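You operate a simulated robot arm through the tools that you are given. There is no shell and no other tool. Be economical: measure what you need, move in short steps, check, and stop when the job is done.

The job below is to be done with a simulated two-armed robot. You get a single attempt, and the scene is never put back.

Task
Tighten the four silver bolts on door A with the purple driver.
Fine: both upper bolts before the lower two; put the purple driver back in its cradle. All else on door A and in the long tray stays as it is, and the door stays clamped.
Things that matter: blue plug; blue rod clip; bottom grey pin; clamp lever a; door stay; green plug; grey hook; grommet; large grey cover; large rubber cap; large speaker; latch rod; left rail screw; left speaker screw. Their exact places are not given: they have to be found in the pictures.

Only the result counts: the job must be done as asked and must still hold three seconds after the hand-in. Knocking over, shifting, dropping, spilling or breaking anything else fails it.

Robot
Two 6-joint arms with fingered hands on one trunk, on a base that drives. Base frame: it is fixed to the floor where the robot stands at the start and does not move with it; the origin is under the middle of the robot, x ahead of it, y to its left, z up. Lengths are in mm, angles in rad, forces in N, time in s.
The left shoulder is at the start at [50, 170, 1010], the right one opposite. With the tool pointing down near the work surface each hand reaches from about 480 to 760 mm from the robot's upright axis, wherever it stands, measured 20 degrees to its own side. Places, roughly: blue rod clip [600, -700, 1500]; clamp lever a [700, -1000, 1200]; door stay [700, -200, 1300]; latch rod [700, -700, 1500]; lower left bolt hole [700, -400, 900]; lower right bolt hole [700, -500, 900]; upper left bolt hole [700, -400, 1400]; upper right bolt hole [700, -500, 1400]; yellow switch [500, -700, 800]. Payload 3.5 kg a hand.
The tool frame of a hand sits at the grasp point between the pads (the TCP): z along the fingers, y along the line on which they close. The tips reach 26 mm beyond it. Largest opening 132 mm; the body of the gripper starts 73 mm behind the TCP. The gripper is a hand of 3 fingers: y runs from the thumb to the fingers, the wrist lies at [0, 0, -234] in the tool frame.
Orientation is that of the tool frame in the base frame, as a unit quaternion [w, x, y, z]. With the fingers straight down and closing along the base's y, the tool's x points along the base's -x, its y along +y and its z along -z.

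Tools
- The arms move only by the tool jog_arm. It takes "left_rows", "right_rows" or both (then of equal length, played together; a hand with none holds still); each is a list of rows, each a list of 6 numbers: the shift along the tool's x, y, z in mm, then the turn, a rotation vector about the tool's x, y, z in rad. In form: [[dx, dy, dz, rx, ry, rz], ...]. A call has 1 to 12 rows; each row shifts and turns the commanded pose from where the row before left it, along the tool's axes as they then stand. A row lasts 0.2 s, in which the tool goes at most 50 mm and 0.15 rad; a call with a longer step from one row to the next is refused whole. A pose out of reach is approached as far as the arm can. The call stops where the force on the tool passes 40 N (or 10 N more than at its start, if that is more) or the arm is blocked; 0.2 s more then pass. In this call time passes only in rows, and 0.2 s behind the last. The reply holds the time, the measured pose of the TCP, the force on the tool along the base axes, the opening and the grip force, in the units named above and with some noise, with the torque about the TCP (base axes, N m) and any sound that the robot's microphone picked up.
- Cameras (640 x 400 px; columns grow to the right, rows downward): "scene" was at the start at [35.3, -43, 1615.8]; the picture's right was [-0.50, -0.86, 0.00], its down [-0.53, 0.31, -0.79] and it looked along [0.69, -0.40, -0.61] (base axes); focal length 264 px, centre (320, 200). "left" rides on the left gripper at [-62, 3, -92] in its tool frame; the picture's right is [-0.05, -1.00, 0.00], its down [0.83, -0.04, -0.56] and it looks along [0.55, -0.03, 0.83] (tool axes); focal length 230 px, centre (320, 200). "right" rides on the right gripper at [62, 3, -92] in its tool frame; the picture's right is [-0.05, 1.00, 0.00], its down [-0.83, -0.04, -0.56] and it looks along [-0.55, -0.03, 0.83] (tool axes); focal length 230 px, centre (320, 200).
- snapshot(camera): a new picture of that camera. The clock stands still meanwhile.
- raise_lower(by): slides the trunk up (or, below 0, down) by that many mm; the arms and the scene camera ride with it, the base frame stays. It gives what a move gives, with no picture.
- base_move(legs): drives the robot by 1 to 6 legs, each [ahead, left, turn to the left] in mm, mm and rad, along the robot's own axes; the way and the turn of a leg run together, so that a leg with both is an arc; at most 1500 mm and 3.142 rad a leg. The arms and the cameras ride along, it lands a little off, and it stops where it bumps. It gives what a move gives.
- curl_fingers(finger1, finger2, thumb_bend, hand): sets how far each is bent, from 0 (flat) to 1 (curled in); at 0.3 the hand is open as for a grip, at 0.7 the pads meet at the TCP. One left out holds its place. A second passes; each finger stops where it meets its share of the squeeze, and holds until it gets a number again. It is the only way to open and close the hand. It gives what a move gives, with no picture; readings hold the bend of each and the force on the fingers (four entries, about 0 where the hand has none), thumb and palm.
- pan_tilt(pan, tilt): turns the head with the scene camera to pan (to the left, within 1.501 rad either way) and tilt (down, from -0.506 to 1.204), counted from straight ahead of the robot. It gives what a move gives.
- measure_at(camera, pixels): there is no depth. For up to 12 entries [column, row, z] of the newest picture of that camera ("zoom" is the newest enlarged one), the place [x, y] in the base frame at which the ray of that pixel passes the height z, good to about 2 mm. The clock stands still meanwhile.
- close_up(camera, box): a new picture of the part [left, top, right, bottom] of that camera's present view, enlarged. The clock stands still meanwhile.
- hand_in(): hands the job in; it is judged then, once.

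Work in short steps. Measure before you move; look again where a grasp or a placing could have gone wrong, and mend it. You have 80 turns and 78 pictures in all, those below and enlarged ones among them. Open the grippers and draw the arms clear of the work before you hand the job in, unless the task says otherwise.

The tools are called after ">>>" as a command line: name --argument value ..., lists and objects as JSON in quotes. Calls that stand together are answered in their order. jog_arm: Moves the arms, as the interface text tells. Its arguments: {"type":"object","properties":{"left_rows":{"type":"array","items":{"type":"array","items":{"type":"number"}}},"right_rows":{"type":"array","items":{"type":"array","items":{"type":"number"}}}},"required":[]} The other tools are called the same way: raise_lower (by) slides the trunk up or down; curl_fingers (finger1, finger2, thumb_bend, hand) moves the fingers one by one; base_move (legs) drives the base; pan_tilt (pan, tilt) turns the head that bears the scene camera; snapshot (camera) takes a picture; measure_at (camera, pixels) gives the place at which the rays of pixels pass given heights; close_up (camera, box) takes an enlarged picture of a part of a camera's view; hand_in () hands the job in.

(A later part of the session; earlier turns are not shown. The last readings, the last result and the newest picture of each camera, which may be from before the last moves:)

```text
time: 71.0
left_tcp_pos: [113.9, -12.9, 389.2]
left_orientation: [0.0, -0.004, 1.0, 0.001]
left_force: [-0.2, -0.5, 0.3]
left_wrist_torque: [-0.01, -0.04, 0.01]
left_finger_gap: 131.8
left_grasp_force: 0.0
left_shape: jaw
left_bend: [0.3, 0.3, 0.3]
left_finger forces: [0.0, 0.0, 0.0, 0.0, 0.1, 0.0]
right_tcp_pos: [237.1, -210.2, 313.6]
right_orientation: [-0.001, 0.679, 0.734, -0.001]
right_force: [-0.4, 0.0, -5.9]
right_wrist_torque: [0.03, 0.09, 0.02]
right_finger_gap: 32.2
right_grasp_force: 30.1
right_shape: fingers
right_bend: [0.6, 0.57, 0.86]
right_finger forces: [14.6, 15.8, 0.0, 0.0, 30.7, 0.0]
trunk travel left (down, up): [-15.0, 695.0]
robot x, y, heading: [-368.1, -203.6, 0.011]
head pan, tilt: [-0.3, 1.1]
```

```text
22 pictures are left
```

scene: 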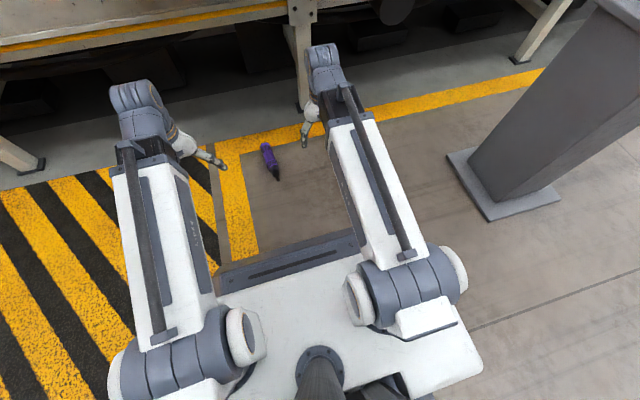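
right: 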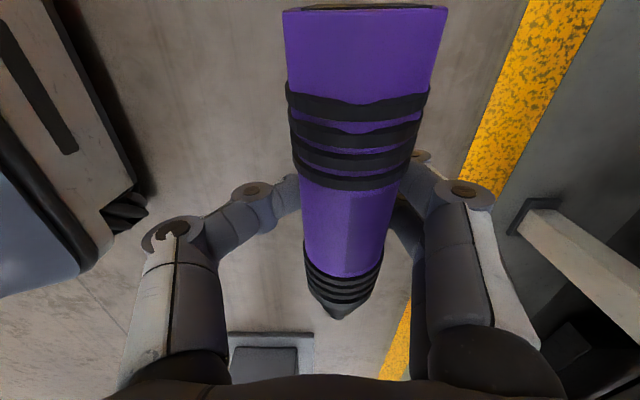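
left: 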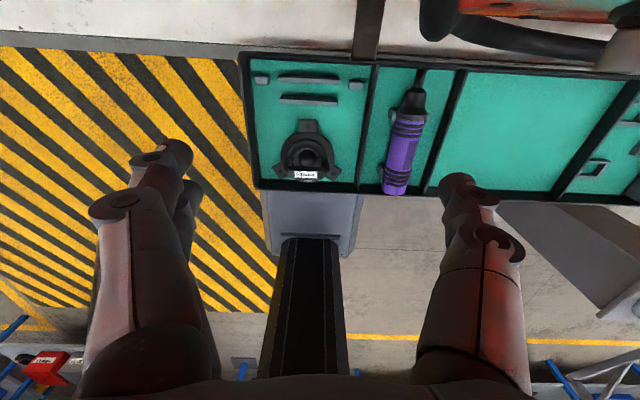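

The grip is stable (30 N, no creep). I raise the trunk in two stages and finish the yaw so the tip points to the door.

>>> raise_lower --by 400

>>> raise_lower --by 290

>>> jog_arm --right_rows '[[0, 0, 0, 0, 0, -0.136], [0, 0, 0, 0, 0, -0.136], [0, 0, 0, 0, 0, -0.136], [0, 0, 0, 0, 0, -0.136], [0, 0, 0, 0, 0, -0.136], [0, 0, 0, 0, 0, -0.136], [0, 0, 0, 0, 0, -0.136], [0, 0, 0, 0, 0, -0.136], [0, 0, 0, 0, 0, -0.136], [0, 0, 0, 0, 0, -0.136], [0, 0, 0, 0, 0, -0.13], [0, 0, 0, 0, 0, 0]]'

>>> pan_tilt --pan -0.3 --tilt 0.6

>>> snapshot --camera "scene"

```text
time: 74.8
left_tcp_pos: [112.5, -13.6, 788.6]
left_orientation: [-0.001, -0.004, 1.0, 0.001]
left_force: [-0.2, -0.3, 0.0]
left_wrist_torque: [-0.03, -0.03, 0.01]
left_finger_gap: 132.1
left_grasp_force: 0.3
left_shape: jaw
left_bend: [0.3, 0.3, 0.3]
left_finger forces: [0.1, 0.1, 0.0, 0.0, 0.1, 0.0]
right_tcp_pos: [237.0, -210.2, 713.5]
right_orientation: [-0.002, 0.681, 0.732, -0.001]
right_force: [0.3, 0.1, -6.4]
right_wrist_torque: [0.04, 0.1, -0.01]
right_finger_gap: 31.9
right_grasp_force: 30.9
right_shape: fingers
right_bend: [0.6, 0.57, 0.86]
right_finger forces: [14.4, 15.8, 0.0, 0.0, 30.4, 0.0]
trunk travel left (down, up): [-415.0, 295.0]
robot x, y, heading: [-367.8, -204.0, 0.008]
head pan, tilt: [-0.3, 1.1]
```

```text
time: 77.7
left_tcp_pos: [112.7, -12.9, 1078.0]
left_orientation: [0.0, -0.005, 1.0, 0.0]
left_force: [0.2, -0.5, 0.0]
left_wrist_torque: [0.02, 0.0, -0.02]
left_finger_gap: 132.0
left_grasp_force: 0.0
left_shape: jaw
left_bend: [0.3, 0.3, 0.3]
left_finger forces: [0.0, 0.0, 0.1, 0.0, 0.0, 0.1]
right_tcp_pos: [237.9, -209.4, 1005.1]
right_orientation: [0.0, 0.682, 0.731, -0.001]
right_force: [0.8, -0.5, -6.1]
right_wrist_torque: [0.04, 0.07, -0.01]
right_finger_gap: 31.9
right_grasp_force: 30.3
right_shape: fingers
right_bend: [0.6, 0.57, 0.86]
right_finger forces: [14.3, 15.8, 0.0, 0.1, 30.2, 0.0]
trunk travel left (down, up): [-705.0, 5.0]
robot x, y, heading: [-366.7, -205.8, 0.007]
head pan, tilt: [-0.3, 1.1]
```

```text
time: 80.3
left_tcp_pos: [112.4, -13.4, 1079.1]
left_orientation: [-0.001, -0.004, 1.0, 0.0]
left_force: [-0.1, -0.7, -0.1]
left_wrist_torque: [-0.04, 0.03, -0.01]
left_finger_gap: 131.8
left_grasp_force: 0.0
left_shape: jaw
left_bend: [0.3, 0.3, 0.3]
left_finger forces: [0.0, 0.1, 0.0, 0.0, 0.1, 0.1]
right_tcp_pos: [236.3, -210.2, 1004.7]
right_orientation: [-0.001, 0.004, 1.0, 0.001]
right_force: [0.5, 0.8, -6.9]
right_wrist_torque: [-0.12, 0.03, 0.0]
right_finger_gap: 31.7
right_grasp_force: 29.9
right_shape: fingers
right_bend: [0.6, 0.57, 0.86]
right_finger forces: [14.0, 15.7, 0.0, 0.0, 30.1, 0.0]
trunk travel left (down, up): [-705.0, 5.0]
robot x, y, heading: [-365.1, -206.6, 0.013]
head pan, tilt: [-0.3, 1.1]
```

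```text
time: 81.2
left_tcp_pos: [113.6, -12.9, 1078.6]
left_orientation: [0.0, -0.004, 1.0, 0.001]
left_force: [1.0, 0.3, 0.1]
left_wrist_torque: [-0.01, 0.03, 0.0]
left_finger_gap: 132.0
left_grasp_force: 0.1
left_shape: jaw
left_bend: [0.3, 0.3, 0.3]
left_finger forces: [0.0, 0.0, 0.1, 0.0, 0.0, 0.0]
right_tcp_pos: [237.0, -210.1, 1003.9]
right_orientation: [-0.001, 0.004, 1.0, 0.0]
right_force: [0.2, 0.8, -6.0]
right_wrist_torque: [-0.09, 0.04, 0.02]
right_finger_gap: 31.9
right_grasp_force: 30.0
right_shape: fingers
right_bend: [0.6, 0.57, 0.86]
right_finger forces: [14.1, 15.8, 0.1, 0.0, 30.2, 0.0]
trunk travel left (down, up): [-705.0, 5.0]
robot x, y, heading: [-369.6, -206.4, 0.01]
head pan, tilt: [-0.3, 0.6]
```

```text
21 pictures are left
```

scene: 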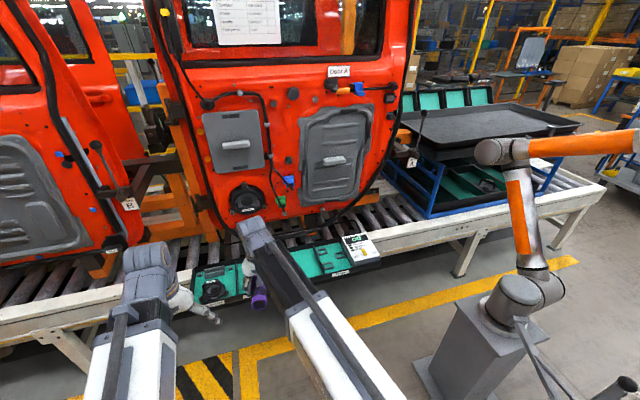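

Driver in tool coordinates: axis direction ≈(-0.995,-0.03,0.10), tip ≈(-99,7,-4). I retract the arm, roll fingers toward +y, align the axis, and rise while still away from the door.

>>> jog_arm --right_rows '[[28, -36, 0, 0, 0, 0], [28, -36, 0, 0, 0, 0], [28, -36, 0, 0, 0, 0], [28, -36, 0, 0, 0, 0], [0, 0, 0, -0.14, 0, 0], [0, 0, 0, -0.14, 0, 0], [0, 0, 0, -0.14, 0, 0], [0, 0, 0, -0.14, 0, 0], [0, 0, 0, -0.14, 0, 0], [0, 0, 0, -0.14, 0, 0], [0, 0, 0, -0.14, 0, 0], [0, 0, 0, -0.14, 0, 0]]'

>>> jog_arm --right_rows '[[0, 0, 0, -0.148, 0, 0], [0, 0, 0, -0.148, 0, 0], [0, 0, 0, -0.148, 0, 0], [0, 0, 0, 0, -0.05, -0.015], [0, 0, 0, 0, -0.05, -0.015], [0, 45, 0, 0, 0, 0], [0, 45, 0, 0, 0, 0], [0, 45, 0, 0, 0, 0], [0, 45, 0, 0, 0, 0], [0, 45, 0, 0, 0, 0], [0, 45, 0, 0, 0, 0], [0, 45, 0, 0, 0, 0]]'

>>> snapshot --camera "right"

```text
time: 83.8
left_tcp_pos: [114.0, -13.3, 1080.4]
left_orientation: [0.0, -0.005, 1.0, 0.0]
left_force: [0.4, 0.0, 0.2]
left_wrist_torque: [0.02, 0.02, -0.03]
left_finger_gap: 132.3
left_grasp_force: 0.1
left_shape: jaw
left_bend: [0.3, 0.3, 0.3]
left_finger forces: [0.0, 0.0, 0.0, 0.0, 0.0, 0.0]
right_tcp_pos: [123.8, -353.6, 1004.7]
right_orientation: [0.002, 0.004, 0.846, 0.532]
right_force: [-0.2, -0.5, -6.8]
right_wrist_torque: [-0.05, 0.06, -0.01]
right_finger_gap: 31.1
right_grasp_force: 28.2
right_shape: fingers
right_bend: [0.62, 0.58, 0.87]
right_finger forces: [12.2, 12.8, 0.0, 0.1, 31.6, 0.1]
trunk travel left (down, up): [-705.0, 5.0]
robot x, y, heading: [-368.7, -206.5, 0.012]
head pan, tilt: [-0.3, 0.6]
```

```text
time: 86.4
left_tcp_pos: [113.2, -13.2, 1079.0]
left_orientation: [0.0, -0.004, 1.0, 0.0]
left_force: [0.1, -0.6, 0.2]
left_wrist_torque: [0.02, -0.03, -0.01]
left_finger_gap: 131.8
left_grasp_force: 0.1
left_shape: jaw
left_bend: [0.3, 0.3, 0.3]
left_finger forces: [0.0, 0.0, 0.0, 0.0, 0.0, 0.1]
right_tcp_pos: [117.0, -350.9, 1320.0]
right_orientation: [0.048, 0.028, 0.709, 0.703]
right_force: [-0.8, 0.0, -6.1]
right_wrist_torque: [0.01, 0.09, 0.02]
right_finger_gap: 30.2
right_grasp_force: 26.2
right_shape: fingers
right_bend: [0.63, 0.6, 0.87]
right_finger forces: [10.8, 11.5, 0.0, 0.1, 31.2, 0.0]
trunk travel left (down, up): [-705.0, 5.0]
robot x, y, heading: [-367.8, -206.1, 0.01]
head pan, tilt: [-0.3, 0.6]
```

```text
20 pictures are left
```

right: 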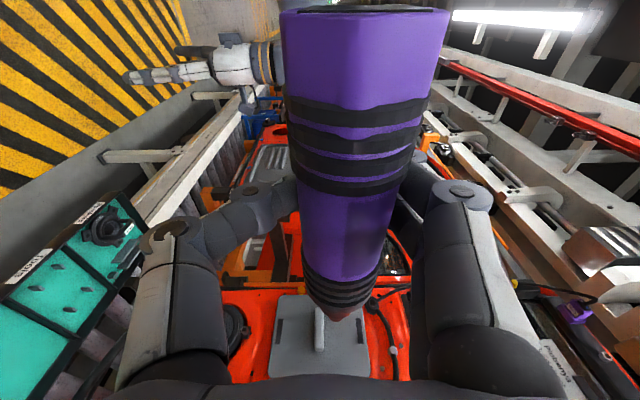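

Holding well. I rise to bolt height and drive forward 366 mm to the earlier station.

>>> jog_arm --right_rows '[[0, 40, 0, 0, 0, 0], [0, 40, 0, 0, 0, 0], [0, 40, 0, 0, 0, 0], [0, 0, 0, 0, 0, 0]]'

>>> base_move --legs '[[366, 0, 0]]'

>>> close_up --camera "right" --box '[220, 240, 420, 365]'

>>> snapshot --camera "scene"

```text
time: 87.4
left_tcp_pos: [113.5, -13.6, 1079.6]
left_orientation: [0.0, -0.004, 1.0, 0.0]
left_force: [-0.4, -0.1, 0.1]
left_wrist_torque: [-0.01, 0.02, -0.03]
left_finger_gap: 131.6
left_grasp_force: 0.0
left_shape: jaw
left_bend: [0.3, 0.3, 0.3]
left_finger forces: [0.1, 0.0, 0.0, 0.0, 0.0, 0.1]
right_tcp_pos: [112.8, -348.2, 1439.6]
right_orientation: [0.049, 0.027, 0.708, 0.704]
right_force: [0.1, 0.4, -6.0]
right_wrist_torque: [0.02, 0.05, 0.0]
right_finger_gap: 29.7
right_grasp_force: 26.7
right_shape: fingers
right_bend: [0.63, 0.6, 0.87]
right_finger forces: [10.7, 11.3, 0.0, 0.1, 30.8, 0.0]
trunk travel left (down, up): [-705.0, 5.0]
robot x, y, heading: [-369.4, -206.8, 0.008]
head pan, tilt: [-0.3, 0.6]
```

```text
time: 89.8
left_tcp_pos: [477.9, -5.8, 1078.8]
left_orientation: [-0.001, -0.008, 1.0, 0.0]
left_force: [0.5, 0.4, 0.2]
left_wrist_torque: [0.02, 0.0, -0.02]
left_finger_gap: 132.2
left_grasp_force: 0.1
left_shape: jaw
left_bend: [0.3, 0.3, 0.3]
left_finger forces: [0.1, 0.0, 0.0, 0.0, 0.0, 0.0]
right_tcp_pos: [480.6, -340.3, 1438.3]
right_orientation: [0.046, 0.025, 0.709, 0.703]
right_force: [0.1, 0.0, -7.0]
right_wrist_torque: [0.01, 0.07, 0.01]
right_finger_gap: 29.6
right_grasp_force: 25.9
right_shape: fingers
right_bend: [0.63, 0.6, 0.87]
right_finger forces: [10.7, 11.2, 0.0, 0.0, 30.8, 0.0]
trunk travel left (down, up): [-705.0, 5.0]
robot x, y, heading: [-3.1, -202.4, 0.012]
head pan, tilt: [-0.3, 0.6]
```

```text
3.20 times, centred on (320, 302) of right
```

zoom: 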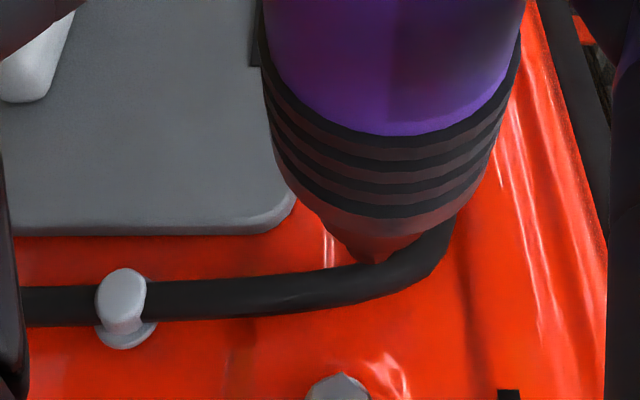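

```text
18 pictures are left
```

scene: 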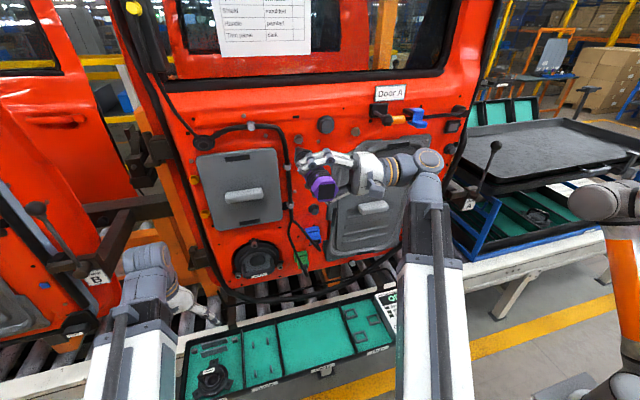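

The tip is at about (583,-354,1450); UL bolt face ≈(685,-356,1442). I advance to ~30 mm short and look.

>>> jog_arm --right_rows '[[-20, -3, 1.6, 0, 0, 0], [-20, -3, 1.6, 0, 0, 0], [-20, -3, 1.6, 0, 0, 0], [-10, -1, 0.8, 0, 0, 0], [0, 0, 0, 0, 0, 0]]'

>>> close_up --camera "right" --box '[240, 260, 400, 360]'

>>> close_up --camera "scene" --box '[265, 120, 345, 170]'

```text
time: 91.0
left_tcp_pos: [477.1, -5.3, 1078.4]
left_orientation: [0.001, -0.008, 1.0, 0.0]
left_force: [-0.1, -0.3, 0.1]
left_wrist_torque: [-0.01, -0.02, 0.01]
left_finger_gap: 131.9
left_grasp_force: 0.0
left_shape: jaw
left_bend: [0.3, 0.3, 0.3]
left_finger forces: [0.0, 0.0, 0.0, 0.0, 0.0, 0.1]
right_tcp_pos: [551.4, -342.3, 1430.0]
right_orientation: [0.046, 0.025, 0.709, 0.703]
right_force: [-0.5, 1.0, -6.4]
right_wrist_torque: [0.01, 0.05, 0.0]
right_finger_gap: 29.6
right_grasp_force: 26.3
right_shape: fingers
right_bend: [0.63, 0.6, 0.87]
right_finger forces: [10.7, 11.1, 0.0, 0.1, 30.8, 0.0]
trunk travel left (down, up): [-705.0, 5.0]
robot x, y, heading: [-2.5, -197.9, 0.014]
head pan, tilt: [-0.3, 0.6]
```

```text
4.00 times, centred on (320, 310) of right
```

zoom: 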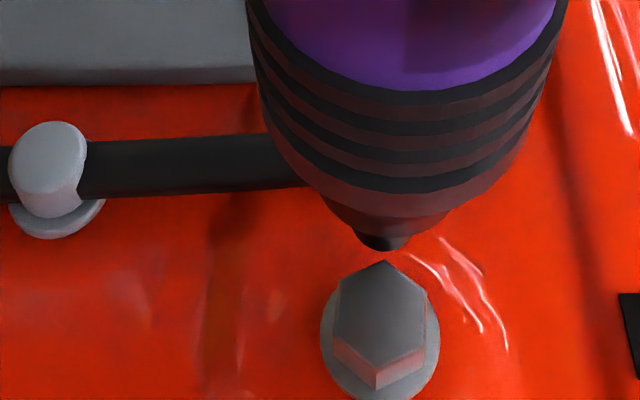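

```text
8.00 times, centred on (305, 145) of scene
```

zoom: 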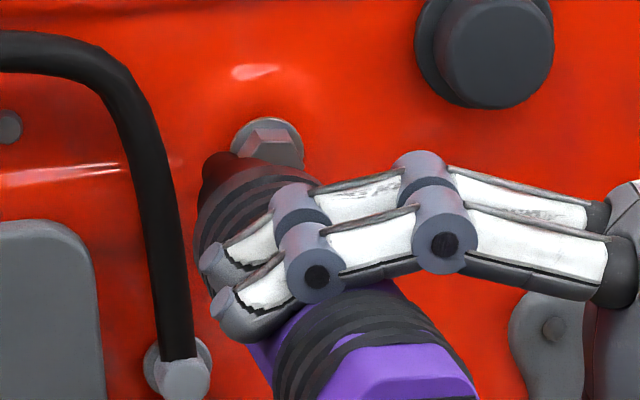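

Tip at (335.8,320.5) and bolt face centre (335,338.8) in the right view agree within ~2 mm. I cross-check with the scene view rays.

>>> measure_at --camera "zoom" --pixels '[[218, 162, 1439], [218, 162, 1445], [270, 150, 1439], [270, 150, 1445]]'

```text
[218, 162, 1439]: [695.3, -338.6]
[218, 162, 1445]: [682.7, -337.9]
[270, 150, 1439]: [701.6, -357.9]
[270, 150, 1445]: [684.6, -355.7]
```

Crossing both views shows the tip is really at ≈(688,-340,1441): longer reach than assumed, 16 mm to the +y side of the bolt (685,-356,1441). I back off 30 mm, then shift 16 mm to -y, and look.

>>> jog_arm --right_rows '[[15, 0.4, -1.5, 0, 0, 0], [15, 0.4, -1.5, 0, 0, 0], [-0.8, -0.1, -8, 0, 0, 0], [-0.8, -0.1, -8, 0, 0, -0.017], [0, 0, 0, 0, 0, 0]]'

>>> close_up --camera "right" --box '[240, 260, 400, 360]'

>>> close_up --camera "scene" --box '[265, 120, 345, 170]'

```text
time: 92.2
left_tcp_pos: [478.5, -5.6, 1078.7]
left_orientation: [0.0, -0.008, 1.0, 0.0]
left_force: [-0.1, -0.3, -0.1]
left_wrist_torque: [0.01, 0.01, 0.0]
left_finger_gap: 132.1
left_grasp_force: 0.1
left_shape: jaw
left_bend: [0.3, 0.3, 0.3]
left_finger forces: [0.0, 0.0, 0.0, 0.0, 0.0, 0.0]
right_tcp_pos: [520.4, -357.2, 1430.5]
right_orientation: [0.052, 0.019, 0.708, 0.704]
right_force: [0.0, 0.5, -6.3]
right_wrist_torque: [-0.02, 0.02, 0.03]
right_finger_gap: 29.5
right_grasp_force: 26.1
right_shape: fingers
right_bend: [0.63, 0.6, 0.87]
right_finger forces: [10.7, 11.3, 0.0, 0.0, 30.7, 0.0]
trunk travel left (down, up): [-705.0, 5.0]
robot x, y, heading: [-4.1, -198.2, 0.013]
head pan, tilt: [-0.3, 0.6]
```

```text
4.00 times, centred on (320, 310) of right
```

zoom: 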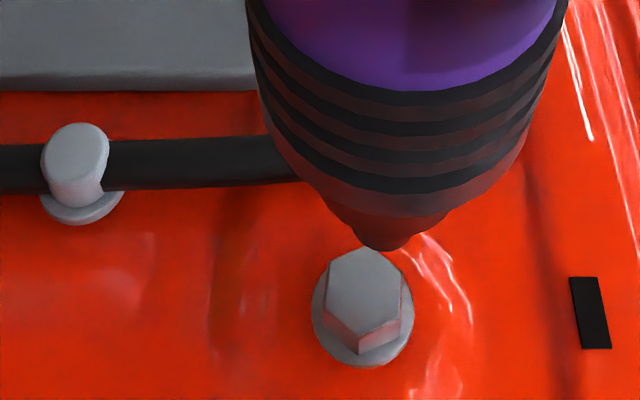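

```text
8.00 times, centred on (305, 145) of scene
```

zoom: 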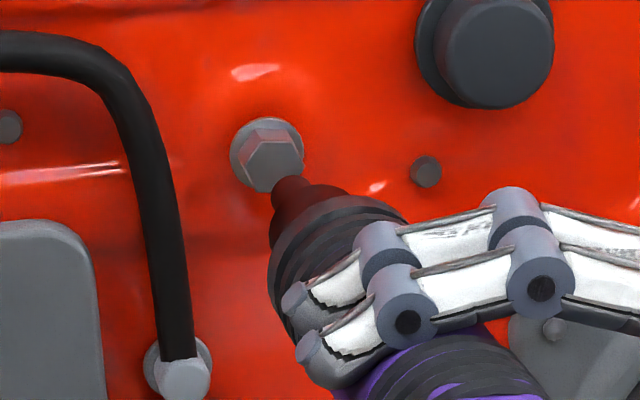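

The tip is in view in both pictures: right zoom (388,243), scene zoom (285,180); bolt face (365,290) and (273,155). I take the scene rays.

>>> measure_at --camera "zoom" --pixels '[[286, 180, 1445], [286, 180, 1455], [273, 155, 1440], [273, 155, 1445]]'

```text
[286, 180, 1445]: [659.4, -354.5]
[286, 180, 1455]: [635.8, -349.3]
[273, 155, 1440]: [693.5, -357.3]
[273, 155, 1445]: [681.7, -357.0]
```

Tip (658.5,-354.8,1444.7), bolt face ≈(684,-356,1442). I shift the small offset and advance 24 mm along the bolt axis, slower at the end, then read forces and sounds.

>>> jog_arm --right_rows '[[0, -2.5, -1.2, 0, 0, 0], [-7.9, -0.4, 0.8, 0, 0, 0], [-7.9, -0.4, 0.8, 0, 0, 0], [-4, -0.2, 0.4, 0, 0, 0], [-2, -0.1, 0.2, 0, 0, 0], [-2, -0.1, 0.2, 0, 0, 0], [0, 0, 0, 0, 0, 0]]'

>>> close_up --camera "scene" --box '[265, 120, 345, 170]'

```text
time: 93.8
left_tcp_pos: [477.3, -4.0, 1078.9]
left_orientation: [0.001, -0.007, 1.0, 0.001]
left_force: [-0.1, -0.4, 0.8]
left_wrist_torque: [-0.01, -0.04, -0.01]
left_finger_gap: 131.9
left_grasp_force: 0.1
left_shape: jaw
left_bend: [0.3, 0.3, 0.3]
left_finger forces: [0.0, 0.0, 0.0, 0.0, 0.0, 0.0]
right_tcp_pos: [545.1, -358.2, 1429.7]
right_orientation: [0.052, 0.019, 0.71, 0.702]
right_force: [-0.3, 0.8, -5.8]
right_wrist_torque: [0.03, 0.06, -0.03]
right_finger_gap: 29.5
right_grasp_force: 26.3
right_shape: fingers
right_bend: [0.63, 0.6, 0.87]
right_finger forces: [10.8, 11.2, 0.0, 0.0, 30.6, 0.1]
trunk travel left (down, up): [-705.0, 5.0]
robot x, y, heading: [-0.5, -201.6, 0.014]
head pan, tilt: [-0.3, 0.6]
```

```text
8.00 times, centred on (305, 145) of scene
```

zoom: 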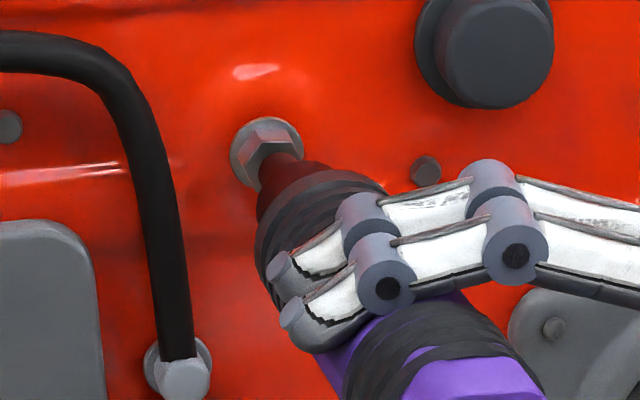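

Close to contact; tip end (283,163) vs face centre (272,153) suggests ~3 mm too far -y and 1.5 mm low. I correct and press forward in 1.5 mm rows.

>>> jog_arm --right_rows '[[0, 1.5, 2.6, 0, 0, 0], [-1.5, 0, 0.15, 0, 0, 0], [-1.5, 0, 0.15, 0, 0, 0], [-1.5, 0, 0.15, 0, 0, 0], [-1.5, 0, 0.15, 0, 0, 0], [0, 0, 0, 0, 0, 0]]'

```text
time: 95.2
left_tcp_pos: [477.7, -4.8, 1078.8]
left_orientation: [0.0, -0.008, 1.0, 0.0]
left_force: [-0.1, 0.7, -0.1]
left_wrist_torque: [-0.02, 0.01, 0.05]
left_finger_gap: 132.0
left_grasp_force: 0.0
left_shape: jaw
left_bend: [0.3, 0.3, 0.3]
left_finger forces: [0.0, 0.1, 0.0, 0.1, 0.0, 0.0]
right_tcp_pos: [552.1, -356.4, 1429.3]
right_orientation: [0.052, 0.02, 0.71, 0.702]
right_force: [0.1, 0.4, -6.2]
right_wrist_torque: [0.05, 0.06, -0.01]
right_finger_gap: 29.3
right_grasp_force: 26.2
right_shape: fingers
right_bend: [0.63, 0.6, 0.87]
right_finger forces: [10.7, 11.2, 0.0, 0.1, 30.6, 0.0]
trunk travel left (down, up): [-705.0, 5.0]
robot x, y, heading: [-1.5, -197.9, 0.016]
head pan, tilt: [-0.3, 0.6]
```

No contact yet. I look again from both cameras.

>>> close_up --camera "right" --box '[240, 260, 400, 360]'

>>> close_up --camera "scene" --box '[281, 130, 313, 150]'

```text
4.00 times, centred on (320, 310) of right
```

zoom: 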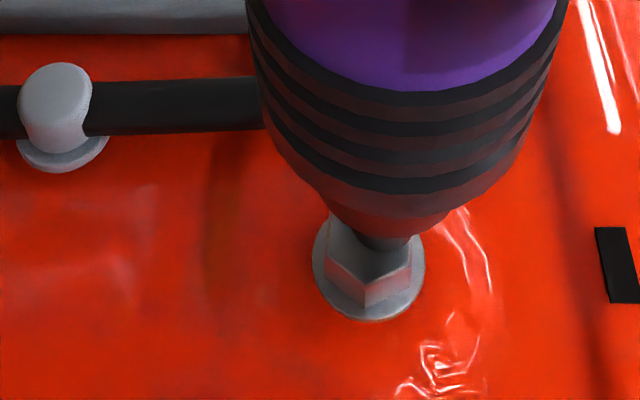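

```text
16.00 times, centred on (297, 140) of scene
```

zoom: 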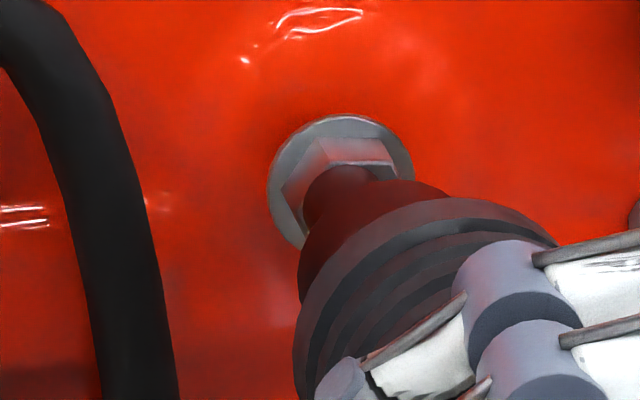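

Both views now say the tip is ~3 mm high and ~2 mm too far +y. I correct and advance 6 mm in small rows.

>>> jog_arm --right_rows '[[0, -3, -2, 0, 0, 0], [-1.5, -0.07, 0.15, 0, 0, 0], [-1.5, -0.07, 0.15, 0, 0, 0], [-1.5, -0.07, 0.15, 0, 0, 0], [-1.5, -0.07, 0.15, 0, 0, 0], [0, 0, 0, 0, 0, 0]]'

```text
time: 96.6
left_tcp_pos: [477.3, -5.5, 1078.1]
left_orientation: [0.001, -0.008, 1.0, -0.001]
left_force: [-0.4, 0.5, -0.6]
left_wrist_torque: [-0.02, 0.03, 0.03]
left_finger_gap: 131.9
left_grasp_force: 0.0
left_shape: jaw
left_bend: [0.3, 0.3, 0.3]
left_finger forces: [0.0, 0.0, 0.1, 0.1, 0.0, 0.1]
right_tcp_pos: [556.8, -359.4, 1426.4]
right_orientation: [0.052, 0.02, 0.709, 0.703]
right_force: [-3.5, 0.8, -6.8]
right_wrist_torque: [0.03, 0.1, 0.02]
right_finger_gap: 29.4
right_grasp_force: 25.9
right_shape: fingers
right_bend: [0.63, 0.61, 0.87]
right_finger forces: [10.7, 10.6, 0.0, 0.1, 30.9, 0.1]
trunk travel left (down, up): [-705.0, 5.0]
robot x, y, heading: [-2.5, -198.1, 0.019]
head pan, tilt: [-0.3, 0.6]
```

Contact: −3.5 N along x. I press 2 mm more and wait a little to see whether the driver runs (sound).

>>> jog_arm --right_rows '[[-1, -0.05, 0.1, 0, 0, 0], [-1, -0.05, 0.1, 0, 0, 0], [0, 0, 0, 0, 0, 0], [0, 0, 0, 0, 0, 0], [0, 0, 0, 0, 0, 0]]'

```text
time: 97.8
left_tcp_pos: [476.9, -6.2, 1079.9]
left_orientation: [0.0, -0.008, 1.0, 0.0]
left_force: [-0.3, 0.4, 0.0]
left_wrist_torque: [0.01, 0.01, -0.01]
left_finger_gap: 132.4
left_grasp_force: 0.1
left_shape: jaw
left_bend: [0.3, 0.3, 0.3]
left_finger forces: [0.0, 0.0, 0.0, 0.0, 0.1, 0.0]
right_tcp_pos: [558.3, -358.1, 1428.7]
right_orientation: [0.052, 0.018, 0.71, 0.702]
right_force: [-5.5, 0.0, -6.3]
right_wrist_torque: [0.03, 0.06, 0.05]
right_finger_gap: 29.3
right_grasp_force: 26.6
right_shape: fingers
right_bend: [0.64, 0.61, 0.87]
right_finger forces: [10.5, 10.5, 0.0, 0.0, 30.8, 0.0]
trunk travel left (down, up): [-705.0, 5.0]
robot x, y, heading: [-2.4, -195.9, 0.014]
head pan, tilt: [-0.3, 0.6]
```

Only −5.5 N and no sound. I press to a firmer force while turning clockwise about the driver axis.

>>> jog_arm --right_rows '[[-1.5, -0.07, 0.15, 0, 0, 0], [-1.5, -0.07, 0.15, 0, 0, 0], [0.14, -0.1, 1.34, -0.0994, -0.0047, 0.01], [0.14, -0.1, 1.34, -0.0994, -0.0047, 0.01], [0.14, -0.1, 1.34, -0.0994, -0.0047, 0.01], [0.14, -0.1, 1.34, -0.0994, -0.0047, 0.01], [0, 0, 0, 0, 0, 0]]'

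>>> close_up --camera "scene" --box '[281, 130, 313, 150]'

```text
time: 99.4
left_tcp_pos: [476.6, -4.6, 1079.0]
left_orientation: [0.001, -0.008, 1.0, 0.0]
left_force: [-0.6, 0.2, -1.4]
left_wrist_torque: [-0.04, -0.02, 0.0]
left_finger_gap: 132.1
left_grasp_force: 0.0
left_shape: jaw
left_bend: [0.3, 0.3, 0.3]
left_finger forces: [0.0, 0.0, 0.0, 0.1, 0.0, 0.0]
right_tcp_pos: [558.8, -352.4, 1428.7]
right_orientation: [0.049, 0.028, 0.555, 0.83]
right_force: [-13.8, 1.6, -7.2]
right_wrist_torque: [0.03, -0.08, 0.04]
right_finger_gap: 28.7
right_grasp_force: 25.8
right_shape: fingers
right_bend: [0.64, 0.61, 0.88]
right_finger forces: [11.1, 10.7, 0.0, 0.0, 30.2, 0.0]
trunk travel left (down, up): [-705.0, 5.0]
robot x, y, heading: [-3.7, -203.9, 0.014]
head pan, tilt: [-0.3, 0.6]
```

```text
16.00 times, centred on (297, 140) of scene
```

zoom: 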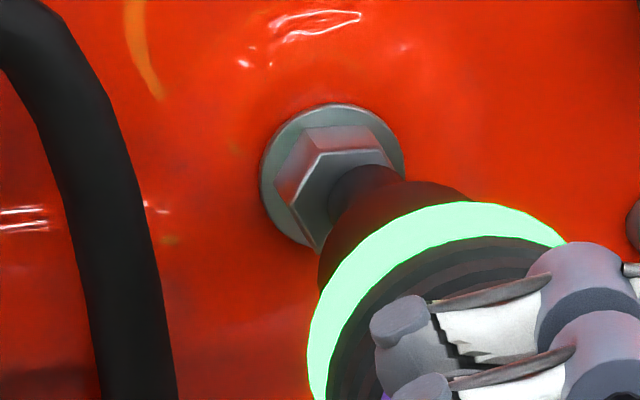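

The driver's ring glows green: the bolt is driven at ~14 N push. I hold a moment, then retreat 50 mm and drive 160 mm right, so the arm pose carries over to the upper-right bolt.

>>> jog_arm --right_rows '[[0, 0, 0, 0, 0, 0], [0, 0, 0, 0, 0, 0], [0, 0, 0, 0, 0, 0], [0, 0, 0, 0, 0, 0], [0, 0, 0, 0, 0, 0]]'

>>> close_up --camera "scene" --box '[281, 125, 345, 165]'

>>> jog_arm --right_rows '[[5, 0.25, -0.5, 0, 0, 0], [15, 0.75, -1.5, 0, 0, 0], [15, 0.75, -1.5, 0, 0, 0], [15, 0.75, -1.5, 0, 0, 0], [0, 0, 0, 0, 0, 0]]'

>>> base_move --legs '[[0, -160, 0]]'

```text
time: 100.6
left_tcp_pos: [475.4, -4.5, 1079.9]
left_orientation: [0.001, -0.008, 1.0, -0.001]
left_force: [0.6, 0.0, 0.7]
left_wrist_torque: [0.01, 0.01, -0.02]
left_finger_gap: 132.0
left_grasp_force: 0.1
left_shape: jaw
left_bend: [0.3, 0.3, 0.3]
left_finger forces: [0.1, 0.1, 0.0, 0.0, 0.0, 0.0]
right_tcp_pos: [558.6, -352.1, 1428.1]
right_orientation: [0.049, 0.028, 0.554, 0.83]
right_force: [-14.1, 1.8, -6.6]
right_wrist_torque: [-0.01, -0.1, 0.0]
right_finger_gap: 28.8
right_grasp_force: 25.6
right_shape: fingers
right_bend: [0.64, 0.61, 0.88]
right_finger forces: [11.1, 10.7, 0.0, 0.0, 30.2, 0.0]
trunk travel left (down, up): [-705.0, 5.0]
robot x, y, heading: [-3.1, -199.3, 0.014]
head pan, tilt: [-0.3, 0.6]
```

```text
10.00 times, centred on (313, 145) of scene
```

zoom: 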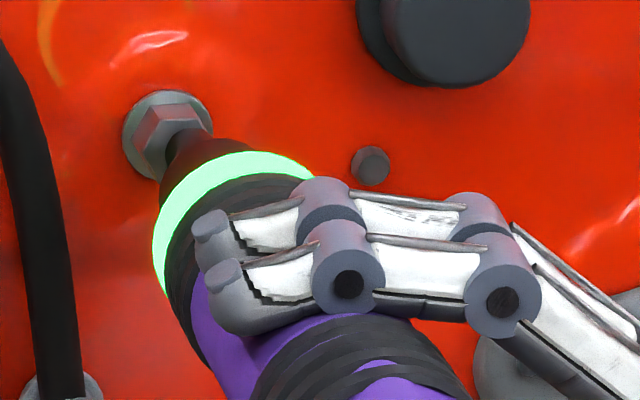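

```text
time: 101.8
left_tcp_pos: [477.6, -4.6, 1079.0]
left_orientation: [0.0, -0.008, 1.0, 0.0]
left_force: [0.4, -0.1, 0.0]
left_wrist_torque: [0.05, 0.03, -0.02]
left_finger_gap: 131.9
left_grasp_force: 0.1
left_shape: jaw
left_bend: [0.3, 0.3, 0.3]
left_finger forces: [0.0, 0.0, 0.0, 0.1, 0.1, 0.0]
right_tcp_pos: [512.0, -354.6, 1427.8]
right_orientation: [0.047, 0.029, 0.554, 0.83]
right_force: [-0.4, 0.5, -6.9]
right_wrist_torque: [0.05, 0.02, 0.01]
right_finger_gap: 28.3
right_grasp_force: 25.1
right_shape: fingers
right_bend: [0.64, 0.62, 0.88]
right_finger forces: [10.9, 10.4, 0.0, 0.0, 29.2, 0.0]
trunk travel left (down, up): [-705.0, 5.0]
robot x, y, heading: [-3.3, -199.3, 0.015]
head pan, tilt: [-0.3, 0.6]
```

```text
time: 103.2
left_tcp_pos: [480.4, -168.3, 1078.9]
left_orientation: [0.0, -0.008, 1.0, 0.001]
left_force: [-0.2, -0.1, -0.5]
left_wrist_torque: [0.0, 0.01, -0.01]
left_finger_gap: 131.8
left_grasp_force: 0.0
left_shape: jaw
left_bend: [0.3, 0.3, 0.3]
left_finger forces: [0.1, 0.0, 0.0, 0.0, 0.1, 0.0]
right_tcp_pos: [514.1, -517.7, 1427.9]
right_orientation: [0.047, 0.03, 0.555, 0.83]
right_force: [-0.1, -0.5, -6.4]
right_wrist_torque: [0.07, 0.06, -0.02]
right_finger_gap: 28.4
right_grasp_force: 24.8
right_shape: fingers
right_bend: [0.64, 0.62, 0.88]
right_finger forces: [10.9, 10.3, 0.0, 0.0, 29.3, 0.0]
trunk travel left (down, up): [-705.0, 5.0]
robot x, y, heading: [-1.0, -363.8, 0.015]
head pan, tilt: [-0.3, 0.6]
```

Now over the UR column: target TCP y −512.7, z 1433. I apply the +5/+5 mm shift, advance 20 mm and look.

>>> jog_arm --right_rows '[[0.5, 2.7, 6.5, 0, 0, 0], [-10, -0.45, 1, 0, 0, 0], [-10, -0.45, 1, 0, 0, 0], [0, 0, 0, 0, 0, 0]]'

>>> close_up --camera "scene" --box '[265, 120, 345, 170]'

>>> close_up --camera "right" --box '[240, 260, 400, 360]'

```text
time: 104.2
left_tcp_pos: [480.3, -167.2, 1078.4]
left_orientation: [0.0, -0.008, 1.0, 0.0]
left_force: [0.2, 0.0, -0.6]
left_wrist_torque: [-0.02, 0.0, 0.01]
left_finger_gap: 131.9
left_grasp_force: 0.0
left_shape: jaw
left_bend: [0.3, 0.3, 0.3]
left_finger forces: [0.0, 0.0, 0.0, 0.0, 0.0, 0.0]
right_tcp_pos: [534.6, -510.0, 1432.6]
right_orientation: [0.047, 0.029, 0.555, 0.83]
right_force: [0.7, 0.3, -5.1]
right_wrist_torque: [0.07, 0.04, 0.05]
right_finger_gap: 28.1
right_grasp_force: 25.3
right_shape: fingers
right_bend: [0.64, 0.62, 0.88]
right_finger forces: [10.9, 10.5, 0.0, 0.0, 29.4, 0.0]
trunk travel left (down, up): [-705.0, 5.0]
robot x, y, heading: [1.6, -356.4, 0.017]
head pan, tilt: [-0.3, 0.6]
```

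```text
8.00 times, centred on (305, 145) of scene
```

zoom: 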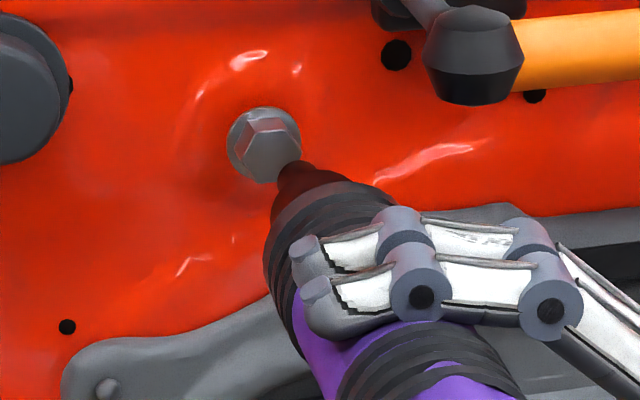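

```text
4.00 times, centred on (320, 310) of right
```

zoom: 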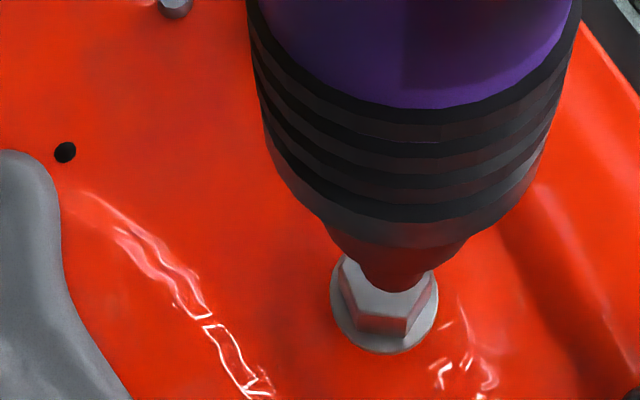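

Triangulating both views: tip (670,-523.5,1444), bolt face (685,-518.3,1445.5); the driver has tilted ~0.04 rad in the grip. Turning ry +0.04 restores both axis and tip, then I advance.

>>> jog_arm --right_rows '[[0, 0, 0, 0, 0.04, 0], [-7, -0.3, 0.4, 0, 0, 0], [-6, -0.3, 0.4, 0, 0, 0], [-2, -0.1, 0.1, 0, 0, 0], [-2, -0.1, 0.1, 0, 0, 0], [-2, -0.1, 0.1, 0, 0, 0], [-2, -0.1, 0.1, 0, 0, 0], [0, 0, 0, 0, 0, 0]]'

```text
time: 106.0
left_tcp_pos: [480.5, -166.3, 1079.3]
left_orientation: [0.001, -0.008, 1.0, 0.0]
left_force: [-0.7, 0.3, -1.2]
left_wrist_torque: [0.0, -0.01, -0.01]
left_finger_gap: 132.0
left_grasp_force: 0.0
left_shape: jaw
left_bend: [0.3, 0.3, 0.3]
left_finger forces: [0.1, 0.0, 0.1, 0.0, 0.0, 0.0]
right_tcp_pos: [556.3, -510.6, 1432.3]
right_orientation: [0.036, 0.013, 0.556, 0.83]
right_force: [-4.1, 1.1, -6.7]
right_wrist_torque: [0.07, 0.05, -0.01]
right_finger_gap: 28.3
right_grasp_force: 25.4
right_shape: fingers
right_bend: [0.65, 0.62, 0.88]
right_finger forces: [10.8, 10.7, 0.1, 0.0, 29.7, 0.1]
trunk travel left (down, up): [-705.0, 5.0]
robot x, y, heading: [-3.3, -359.1, 0.019]
head pan, tilt: [-0.3, 0.6]
```

Contact at −4 N. I repeat what worked: press ~4 mm more with a clockwise turn, hold, and check the ring.

>>> jog_arm --right_rows '[[-1.5, -0.07, 0.1, 0, 0, 0], [-1.5, -0.07, 0.1, 0, 0, 0], [-1.5, -0.07, 0.1, 0, 0, 0], [0.14, -0.1, 1.34, -0.0994, -0.0047, 0.006], [0.14, -0.1, 1.34, -0.0994, -0.0047, 0.006], [0.14, -0.1, 1.34, -0.0994, -0.0047, 0.006], [-0.5, 0, 0, 0, 0, 0], [0, 0, 0, 0, 0, 0], [0, 0, 0, 0, 0, 0], [0, 0, 0, 0, 0, 0]]'

>>> close_up --camera "scene" --box '[265, 120, 345, 170]'

```text
time: 108.2
left_tcp_pos: [479.5, -165.8, 1079.8]
left_orientation: [-0.001, -0.008, 1.0, 0.0]
left_force: [0.8, -0.2, -0.8]
left_wrist_torque: [0.03, -0.02, 0.01]
left_finger_gap: 132.0
left_grasp_force: 0.2
left_shape: jaw
left_bend: [0.3, 0.3, 0.3]
left_finger forces: [0.0, 0.0, 0.0, 0.1, 0.0, 0.0]
right_tcp_pos: [559.3, -507.2, 1434.0]
right_orientation: [0.035, 0.018, 0.426, 0.904]
right_force: [-7.9, -0.2, -5.8]
right_wrist_torque: [0.05, -0.02, -0.05]
right_finger_gap: 27.9
right_grasp_force: 25.1
right_shape: fingers
right_bend: [0.65, 0.62, 0.88]
right_finger forces: [11.2, 10.8, 0.0, 0.0, 28.5, 0.1]
trunk travel left (down, up): [-705.0, 5.0]
robot x, y, heading: [-2.7, -365.9, 0.018]
head pan, tilt: [-0.3, 0.6]
```

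```text
8.00 times, centred on (305, 145) of scene
```

zoom: 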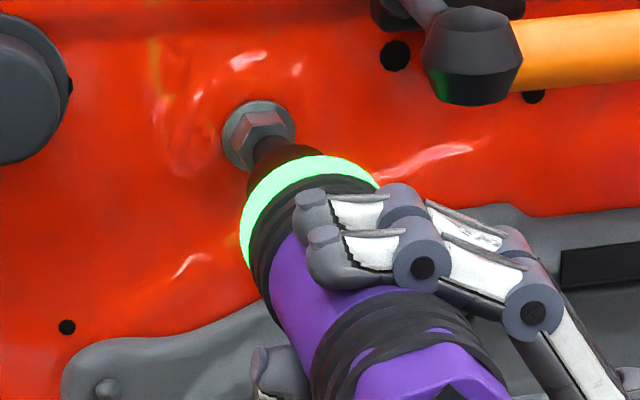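

Green again: both upper bolts are done. I retreat 90 mm and roll the hand back to fingers-down-left, then start descending, clear of the cover's handle.

>>> jog_arm --right_rows '[[0, 0, 0, 0, 0, 0], [0, 0, 0, 0, 0, 0], [15, 0.7, -0.9, 0, 0, 0], [15, 0.7, -0.9, 0, 0, 0], [15, 0.7, -0.9, 0, 0, 0], [15, 0.7, -0.9, 0, 0, 0], [15, 0.7, -0.9, 0, 0, 0], [15, 0.7, -0.9, 0, 0, 0], [0, 0, 0, 0.14, 0, 0], [0, 0, 0, 0.14, 0, 0], [0, 0, 0, 0.14, 0, 0], [0, 0, 0, 0.14, 0, 0]]'

>>> jog_arm --right_rows '[[0, 0, 0, 0.14, 0, 0], [0, 0, 0, 0.14, 0, 0], [0, 0, 0, 0.14, 0, 0], [0, 0, 0, 0.14, 0, 0], [0, 0, 0, 0.14, 0, 0], [0, -34, 22, 0, 0, 0], [0, -34, 22, 0, 0, 0], [0, -34, 22, 0, 0, 0], [0, -34, 22, 0, 0, 0], [0, -34, 22, 0, 0, 0], [0, -34, 22, 0, 0, 0], [0, 0, 0, 0, 0, 0]]'

```text
time: 110.8
left_tcp_pos: [481.2, -166.2, 1078.2]
left_orientation: [-0.001, -0.008, 1.0, 0.0]
left_force: [0.1, 0.3, -0.1]
left_wrist_torque: [-0.02, 0.03, -0.01]
left_finger_gap: 132.0
left_grasp_force: 0.0
left_shape: jaw
left_bend: [0.3, 0.3, 0.3]
left_finger forces: [0.0, 0.0, 0.1, 0.0, 0.1, 0.1]
right_tcp_pos: [471.5, -507.3, 1432.7]
right_orientation: [0.028, 0.029, 0.66, 0.75]
right_force: [1.0, 0.6, -6.1]
right_wrist_torque: [0.03, 0.06, 0.0]
right_finger_gap: 27.7
right_grasp_force: 25.3
right_shape: fingers
right_bend: [0.65, 0.62, 0.88]
right_finger forces: [10.9, 11.0, 0.1, 0.0, 29.8, 0.0]
trunk travel left (down, up): [-705.0, 5.0]
robot x, y, heading: [2.3, -360.3, 0.015]
head pan, tilt: [-0.3, 0.6]
```

```text
time: 113.4
left_tcp_pos: [481.3, -166.2, 1078.5]
left_orientation: [0.0, -0.007, 1.0, 0.001]
left_force: [0.7, 0.4, -0.6]
left_wrist_torque: [-0.01, 0.01, 0.0]
left_finger_gap: 132.1
left_grasp_force: 0.0
left_shape: jaw
left_bend: [0.3, 0.3, 0.3]
left_finger forces: [0.1, 0.0, 0.0, 0.0, 0.1, 0.0]
right_tcp_pos: [503.3, -445.8, 1175.8]
right_orientation: [0.016, 0.035, 0.876, 0.48]
right_force: [0.5, 0.0, -6.2]
right_wrist_torque: [-0.02, 0.04, 0.01]
right_finger_gap: 26.7
right_grasp_force: 25.0
right_shape: fingers
right_bend: [0.65, 0.62, 0.88]
right_finger forces: [10.8, 11.2, 0.0, 0.0, 28.7, 0.1]
right hand out of reach, approached as far as the arm can: row 3, 4, 5
trunk travel left (down, up): [-705.0, 5.0]
robot x, y, heading: [-2.1, -363.4, 0.014]
head pan, tilt: [-0.3, 0.6]
```

The pose drifted at the reach limit and the driver now dips; realigning needs about rz −0.093. I back off 30 mm, realign, and go down to staging for the lower-right bolt at TCP ≈(495,-555,904).

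>>> jog_arm --right_rows '[[30, -1.4, -1.8, 0, 0, -0.046], [0, 0, 0, 0, 0, -0.047], [2.1, -35.9, 6.8, 0, 0, 0], [2.1, -35.9, 6.8, 0, 0, 0], [2.1, -35.9, 6.8, 0, 0, 0], [2.1, -35.9, 6.8, 0, 0, 0], [2.1, -35.9, 6.8, 0, 0, 0], [2.1, -35.9, 6.8, 0, 0, 0], [2.1, -35.9, 6.8, 0, 0, 0], [0, 0, 0, 0, 0, 0]]'

>>> snapshot --camera "right"

```text
time: 115.6
left_tcp_pos: [480.0, -167.5, 1078.8]
left_orientation: [0.001, -0.007, 1.0, 0.0]
left_force: [-0.1, -0.1, -0.4]
left_wrist_torque: [-0.02, -0.01, 0.01]
left_finger_gap: 131.9
left_grasp_force: 0.0
left_shape: jaw
left_bend: [0.3, 0.3, 0.3]
left_finger forces: [0.0, 0.0, 0.0, 0.1, 0.0, 0.0]
right_tcp_pos: [474.2, -541.5, 938.2]
right_orientation: [0.039, -0.005, 0.877, 0.478]
right_force: [-0.1, 0.2, -5.7]
right_wrist_torque: [-0.01, 0.07, -0.02]
right_finger_gap: 25.3
right_grasp_force: 23.3
right_shape: fingers
right_bend: [0.66, 0.63, 0.88]
right_finger forces: [10.6, 10.6, 0.0, 0.1, 25.5, 0.0]
trunk travel left (down, up): [-705.0, 5.0]
robot x, y, heading: [-1.8, -363.5, 0.014]
head pan, tilt: [-0.3, 0.6]
```

```text
5 pictures are left
```

right: 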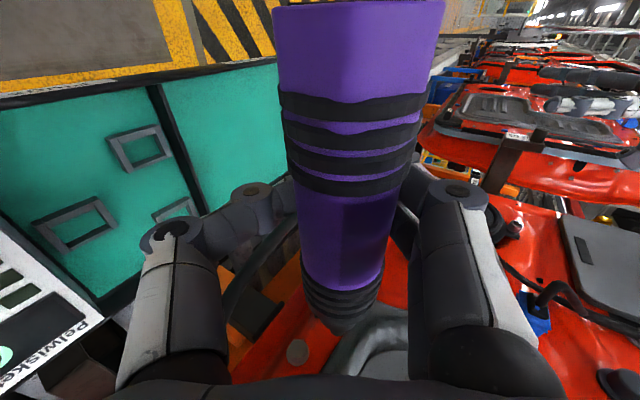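

Right view shows the LR bolt at (297,352): with earlier rays it is at ≈(690,-547,912). I bring the tip to ~25 mm short of it and take enlarged looks.

>>> jog_arm --right_rows '[[1.1, -20, 3.5, 0, 0, 0], [1.2, -20.5, 3.5, 0, 0, 0], [-17, -0.8, 1.1, 0, 0, 0], [-17, -0.8, 1.1, 0, 0, 0], [-16, -0.7, 1, 0, 0, 0], [0, 0, 0, 0, 0, 0]]'

>>> close_up --camera "right" --box '[240, 260, 400, 360]'

>>> close_up --camera "scene" --box '[250, 210, 378, 290]'

```text
time: 117.0
left_tcp_pos: [479.4, -165.8, 1078.5]
left_orientation: [0.0, -0.008, 1.0, -0.001]
left_force: [0.0, 0.7, -0.2]
left_wrist_torque: [0.01, -0.01, -0.02]
left_finger_gap: 132.0
left_grasp_force: 0.0
left_shape: jaw
left_bend: [0.3, 0.3, 0.3]
left_finger forces: [0.0, 0.0, 0.1, 0.0, 0.1, 0.1]
right_tcp_pos: [524.8, -557.1, 899.9]
right_orientation: [0.04, -0.006, 0.877, 0.479]
right_force: [0.0, 0.5, -5.8]
right_wrist_torque: [-0.03, 0.06, 0.0]
right_finger_gap: 25.2
right_grasp_force: 23.0
right_shape: fingers
right_bend: [0.66, 0.63, 0.88]
right_finger forces: [10.4, 10.5, 0.1, 0.0, 25.2, 0.0]
trunk travel left (down, up): [-705.0, 5.0]
robot x, y, heading: [-1.4, -359.9, 0.017]
head pan, tilt: [-0.3, 0.6]
```

```text
4.00 times, centred on (320, 310) of right
```

zoom: 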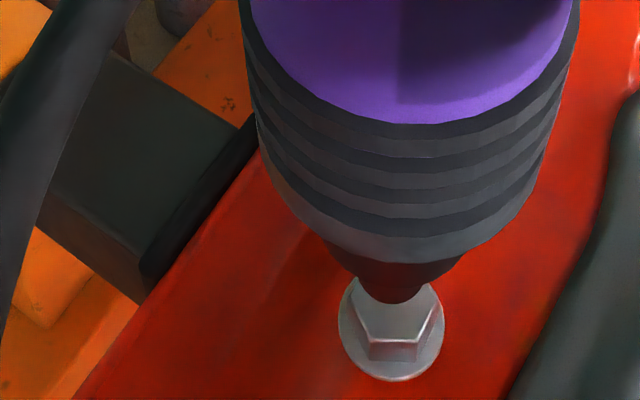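

```text
5.00 times, centred on (314, 250) of scene
```

zoom: 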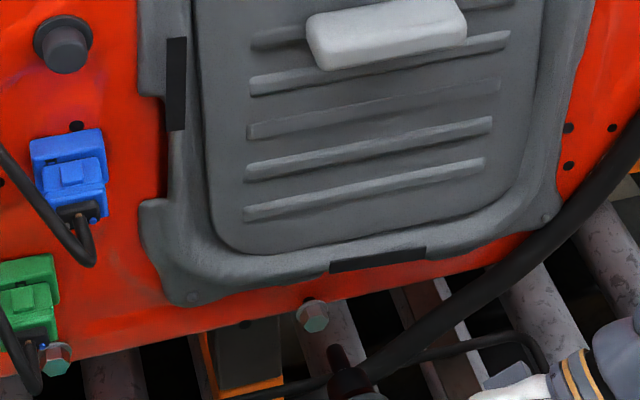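

Both views show the tip near the bolt: right zoom tip (400,298), face (395,310); scene zoom tip (337,351), face (314,320); LL at (57,358). I take scene rays, including LL.

>>> measure_at --camera "zoom" --pixels '[[337, 352, 910], [337, 352, 920], [315, 320, 910], [315, 320, 920], [59, 359, 920], [59, 359, 930]]'

```text
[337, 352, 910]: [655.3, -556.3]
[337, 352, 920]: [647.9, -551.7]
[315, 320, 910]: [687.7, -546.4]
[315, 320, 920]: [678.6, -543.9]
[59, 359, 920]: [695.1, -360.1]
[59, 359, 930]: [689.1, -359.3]
```

Tip (653.6,-555,914.5), bolt face (685.7,-546,912). I yaw the hand 0.04 rad, shift the rest, advance, and approach contact slowly.

>>> jog_arm --right_rows '[[0.3, 0.2, 4.9, -0.003, 0.0335, -0.0215], [-12, -0.8, 0.4, 0, 0, 0], [-12, -0.8, 0.4, 0, 0, 0], [-2, -0.14, 0.06, 0, 0, 0], [-2, -0.14, 0.06, 0, 0, 0], [-2, -0.14, 0.06, 0, 0, 0], [-2, -0.14, 0.06, 0, 0, 0], [0, 0, 0, 0, 0, 0]]'

```text
time: 118.8
left_tcp_pos: [479.7, -167.1, 1078.8]
left_orientation: [0.0, -0.007, 1.0, 0.0]
left_force: [-1.1, 0.1, 0.6]
left_wrist_torque: [-0.01, 0.04, -0.02]
left_finger_gap: 132.0
left_grasp_force: 0.0
left_shape: jaw
left_bend: [0.3, 0.3, 0.3]
left_finger forces: [0.0, 0.0, 0.0, 0.0, 0.0, 0.1]
right_tcp_pos: [556.7, -552.2, 899.1]
right_orientation: [0.03, -0.023, 0.877, 0.479]
right_force: [-4.1, -0.5, -6.3]
right_wrist_torque: [0.0, 0.06, -0.06]
right_finger_gap: 25.2
right_grasp_force: 23.3
right_shape: fingers
right_bend: [0.66, 0.64, 0.88]
right_finger forces: [10.9, 10.1, 0.1, 0.0, 25.9, 0.0]
trunk travel left (down, up): [-705.0, 5.0]
robot x, y, heading: [-0.2, -363.2, 0.017]
head pan, tilt: [-0.3, 0.6]
```

Contact −4 N at the same depth as before. I press further with a clockwise turn as on the upper bolts, and hold about a second.

>>> jog_arm --right_rows '[[-1.5, -0.1, 0.05, 0, 0, 0], [-1.5, -0.1, 0.05, 0, 0, 0], [-1.5, -0.1, 0.05, 0, 0, 0], [0.1, -0.2, 1.34, -0.0996, -0.0068, 0.003], [0.1, -0.2, 1.34, -0.0996, -0.0068, 0.003], [0.1, -0.2, 1.34, -0.0996, -0.0068, 0.003], [-1.5, 0, 0, 0, 0, 0], [-1, 0, 0, 0, 0, 0], [0, 0, 0, 0, 0, 0], [0, 0, 0, 0, 0, 0], [0, 0, 0, 0, 0, 0]]'

```text
time: 121.2
left_tcp_pos: [478.8, -166.3, 1079.2]
left_orientation: [0.0, -0.008, 1.0, 0.0]
left_force: [0.0, 0.0, 0.8]
left_wrist_torque: [-0.04, 0.01, 0.0]
left_finger_gap: 132.1
left_grasp_force: 0.1
left_shape: jaw
left_bend: [0.3, 0.3, 0.3]
left_finger forces: [0.1, 0.0, 0.0, 0.0, 0.0, 0.0]
right_tcp_pos: [560.3, -548.4, 897.5]
right_orientation: [0.033, -0.019, 0.796, 0.604]
right_force: [-20.9, 0.1, -8.1]
right_wrist_torque: [-0.01, -0.15, 0.09]
right_finger_gap: 24.2
right_grasp_force: 22.5
right_shape: fingers
right_bend: [0.67, 0.64, 0.88]
right_finger forces: [10.4, 9.9, 0.0, 0.0, 24.9, 0.1]
trunk travel left (down, up): [-705.0, 5.0]
robot x, y, heading: [-0.7, -359.1, 0.019]
head pan, tilt: [-0.3, 0.6]
```

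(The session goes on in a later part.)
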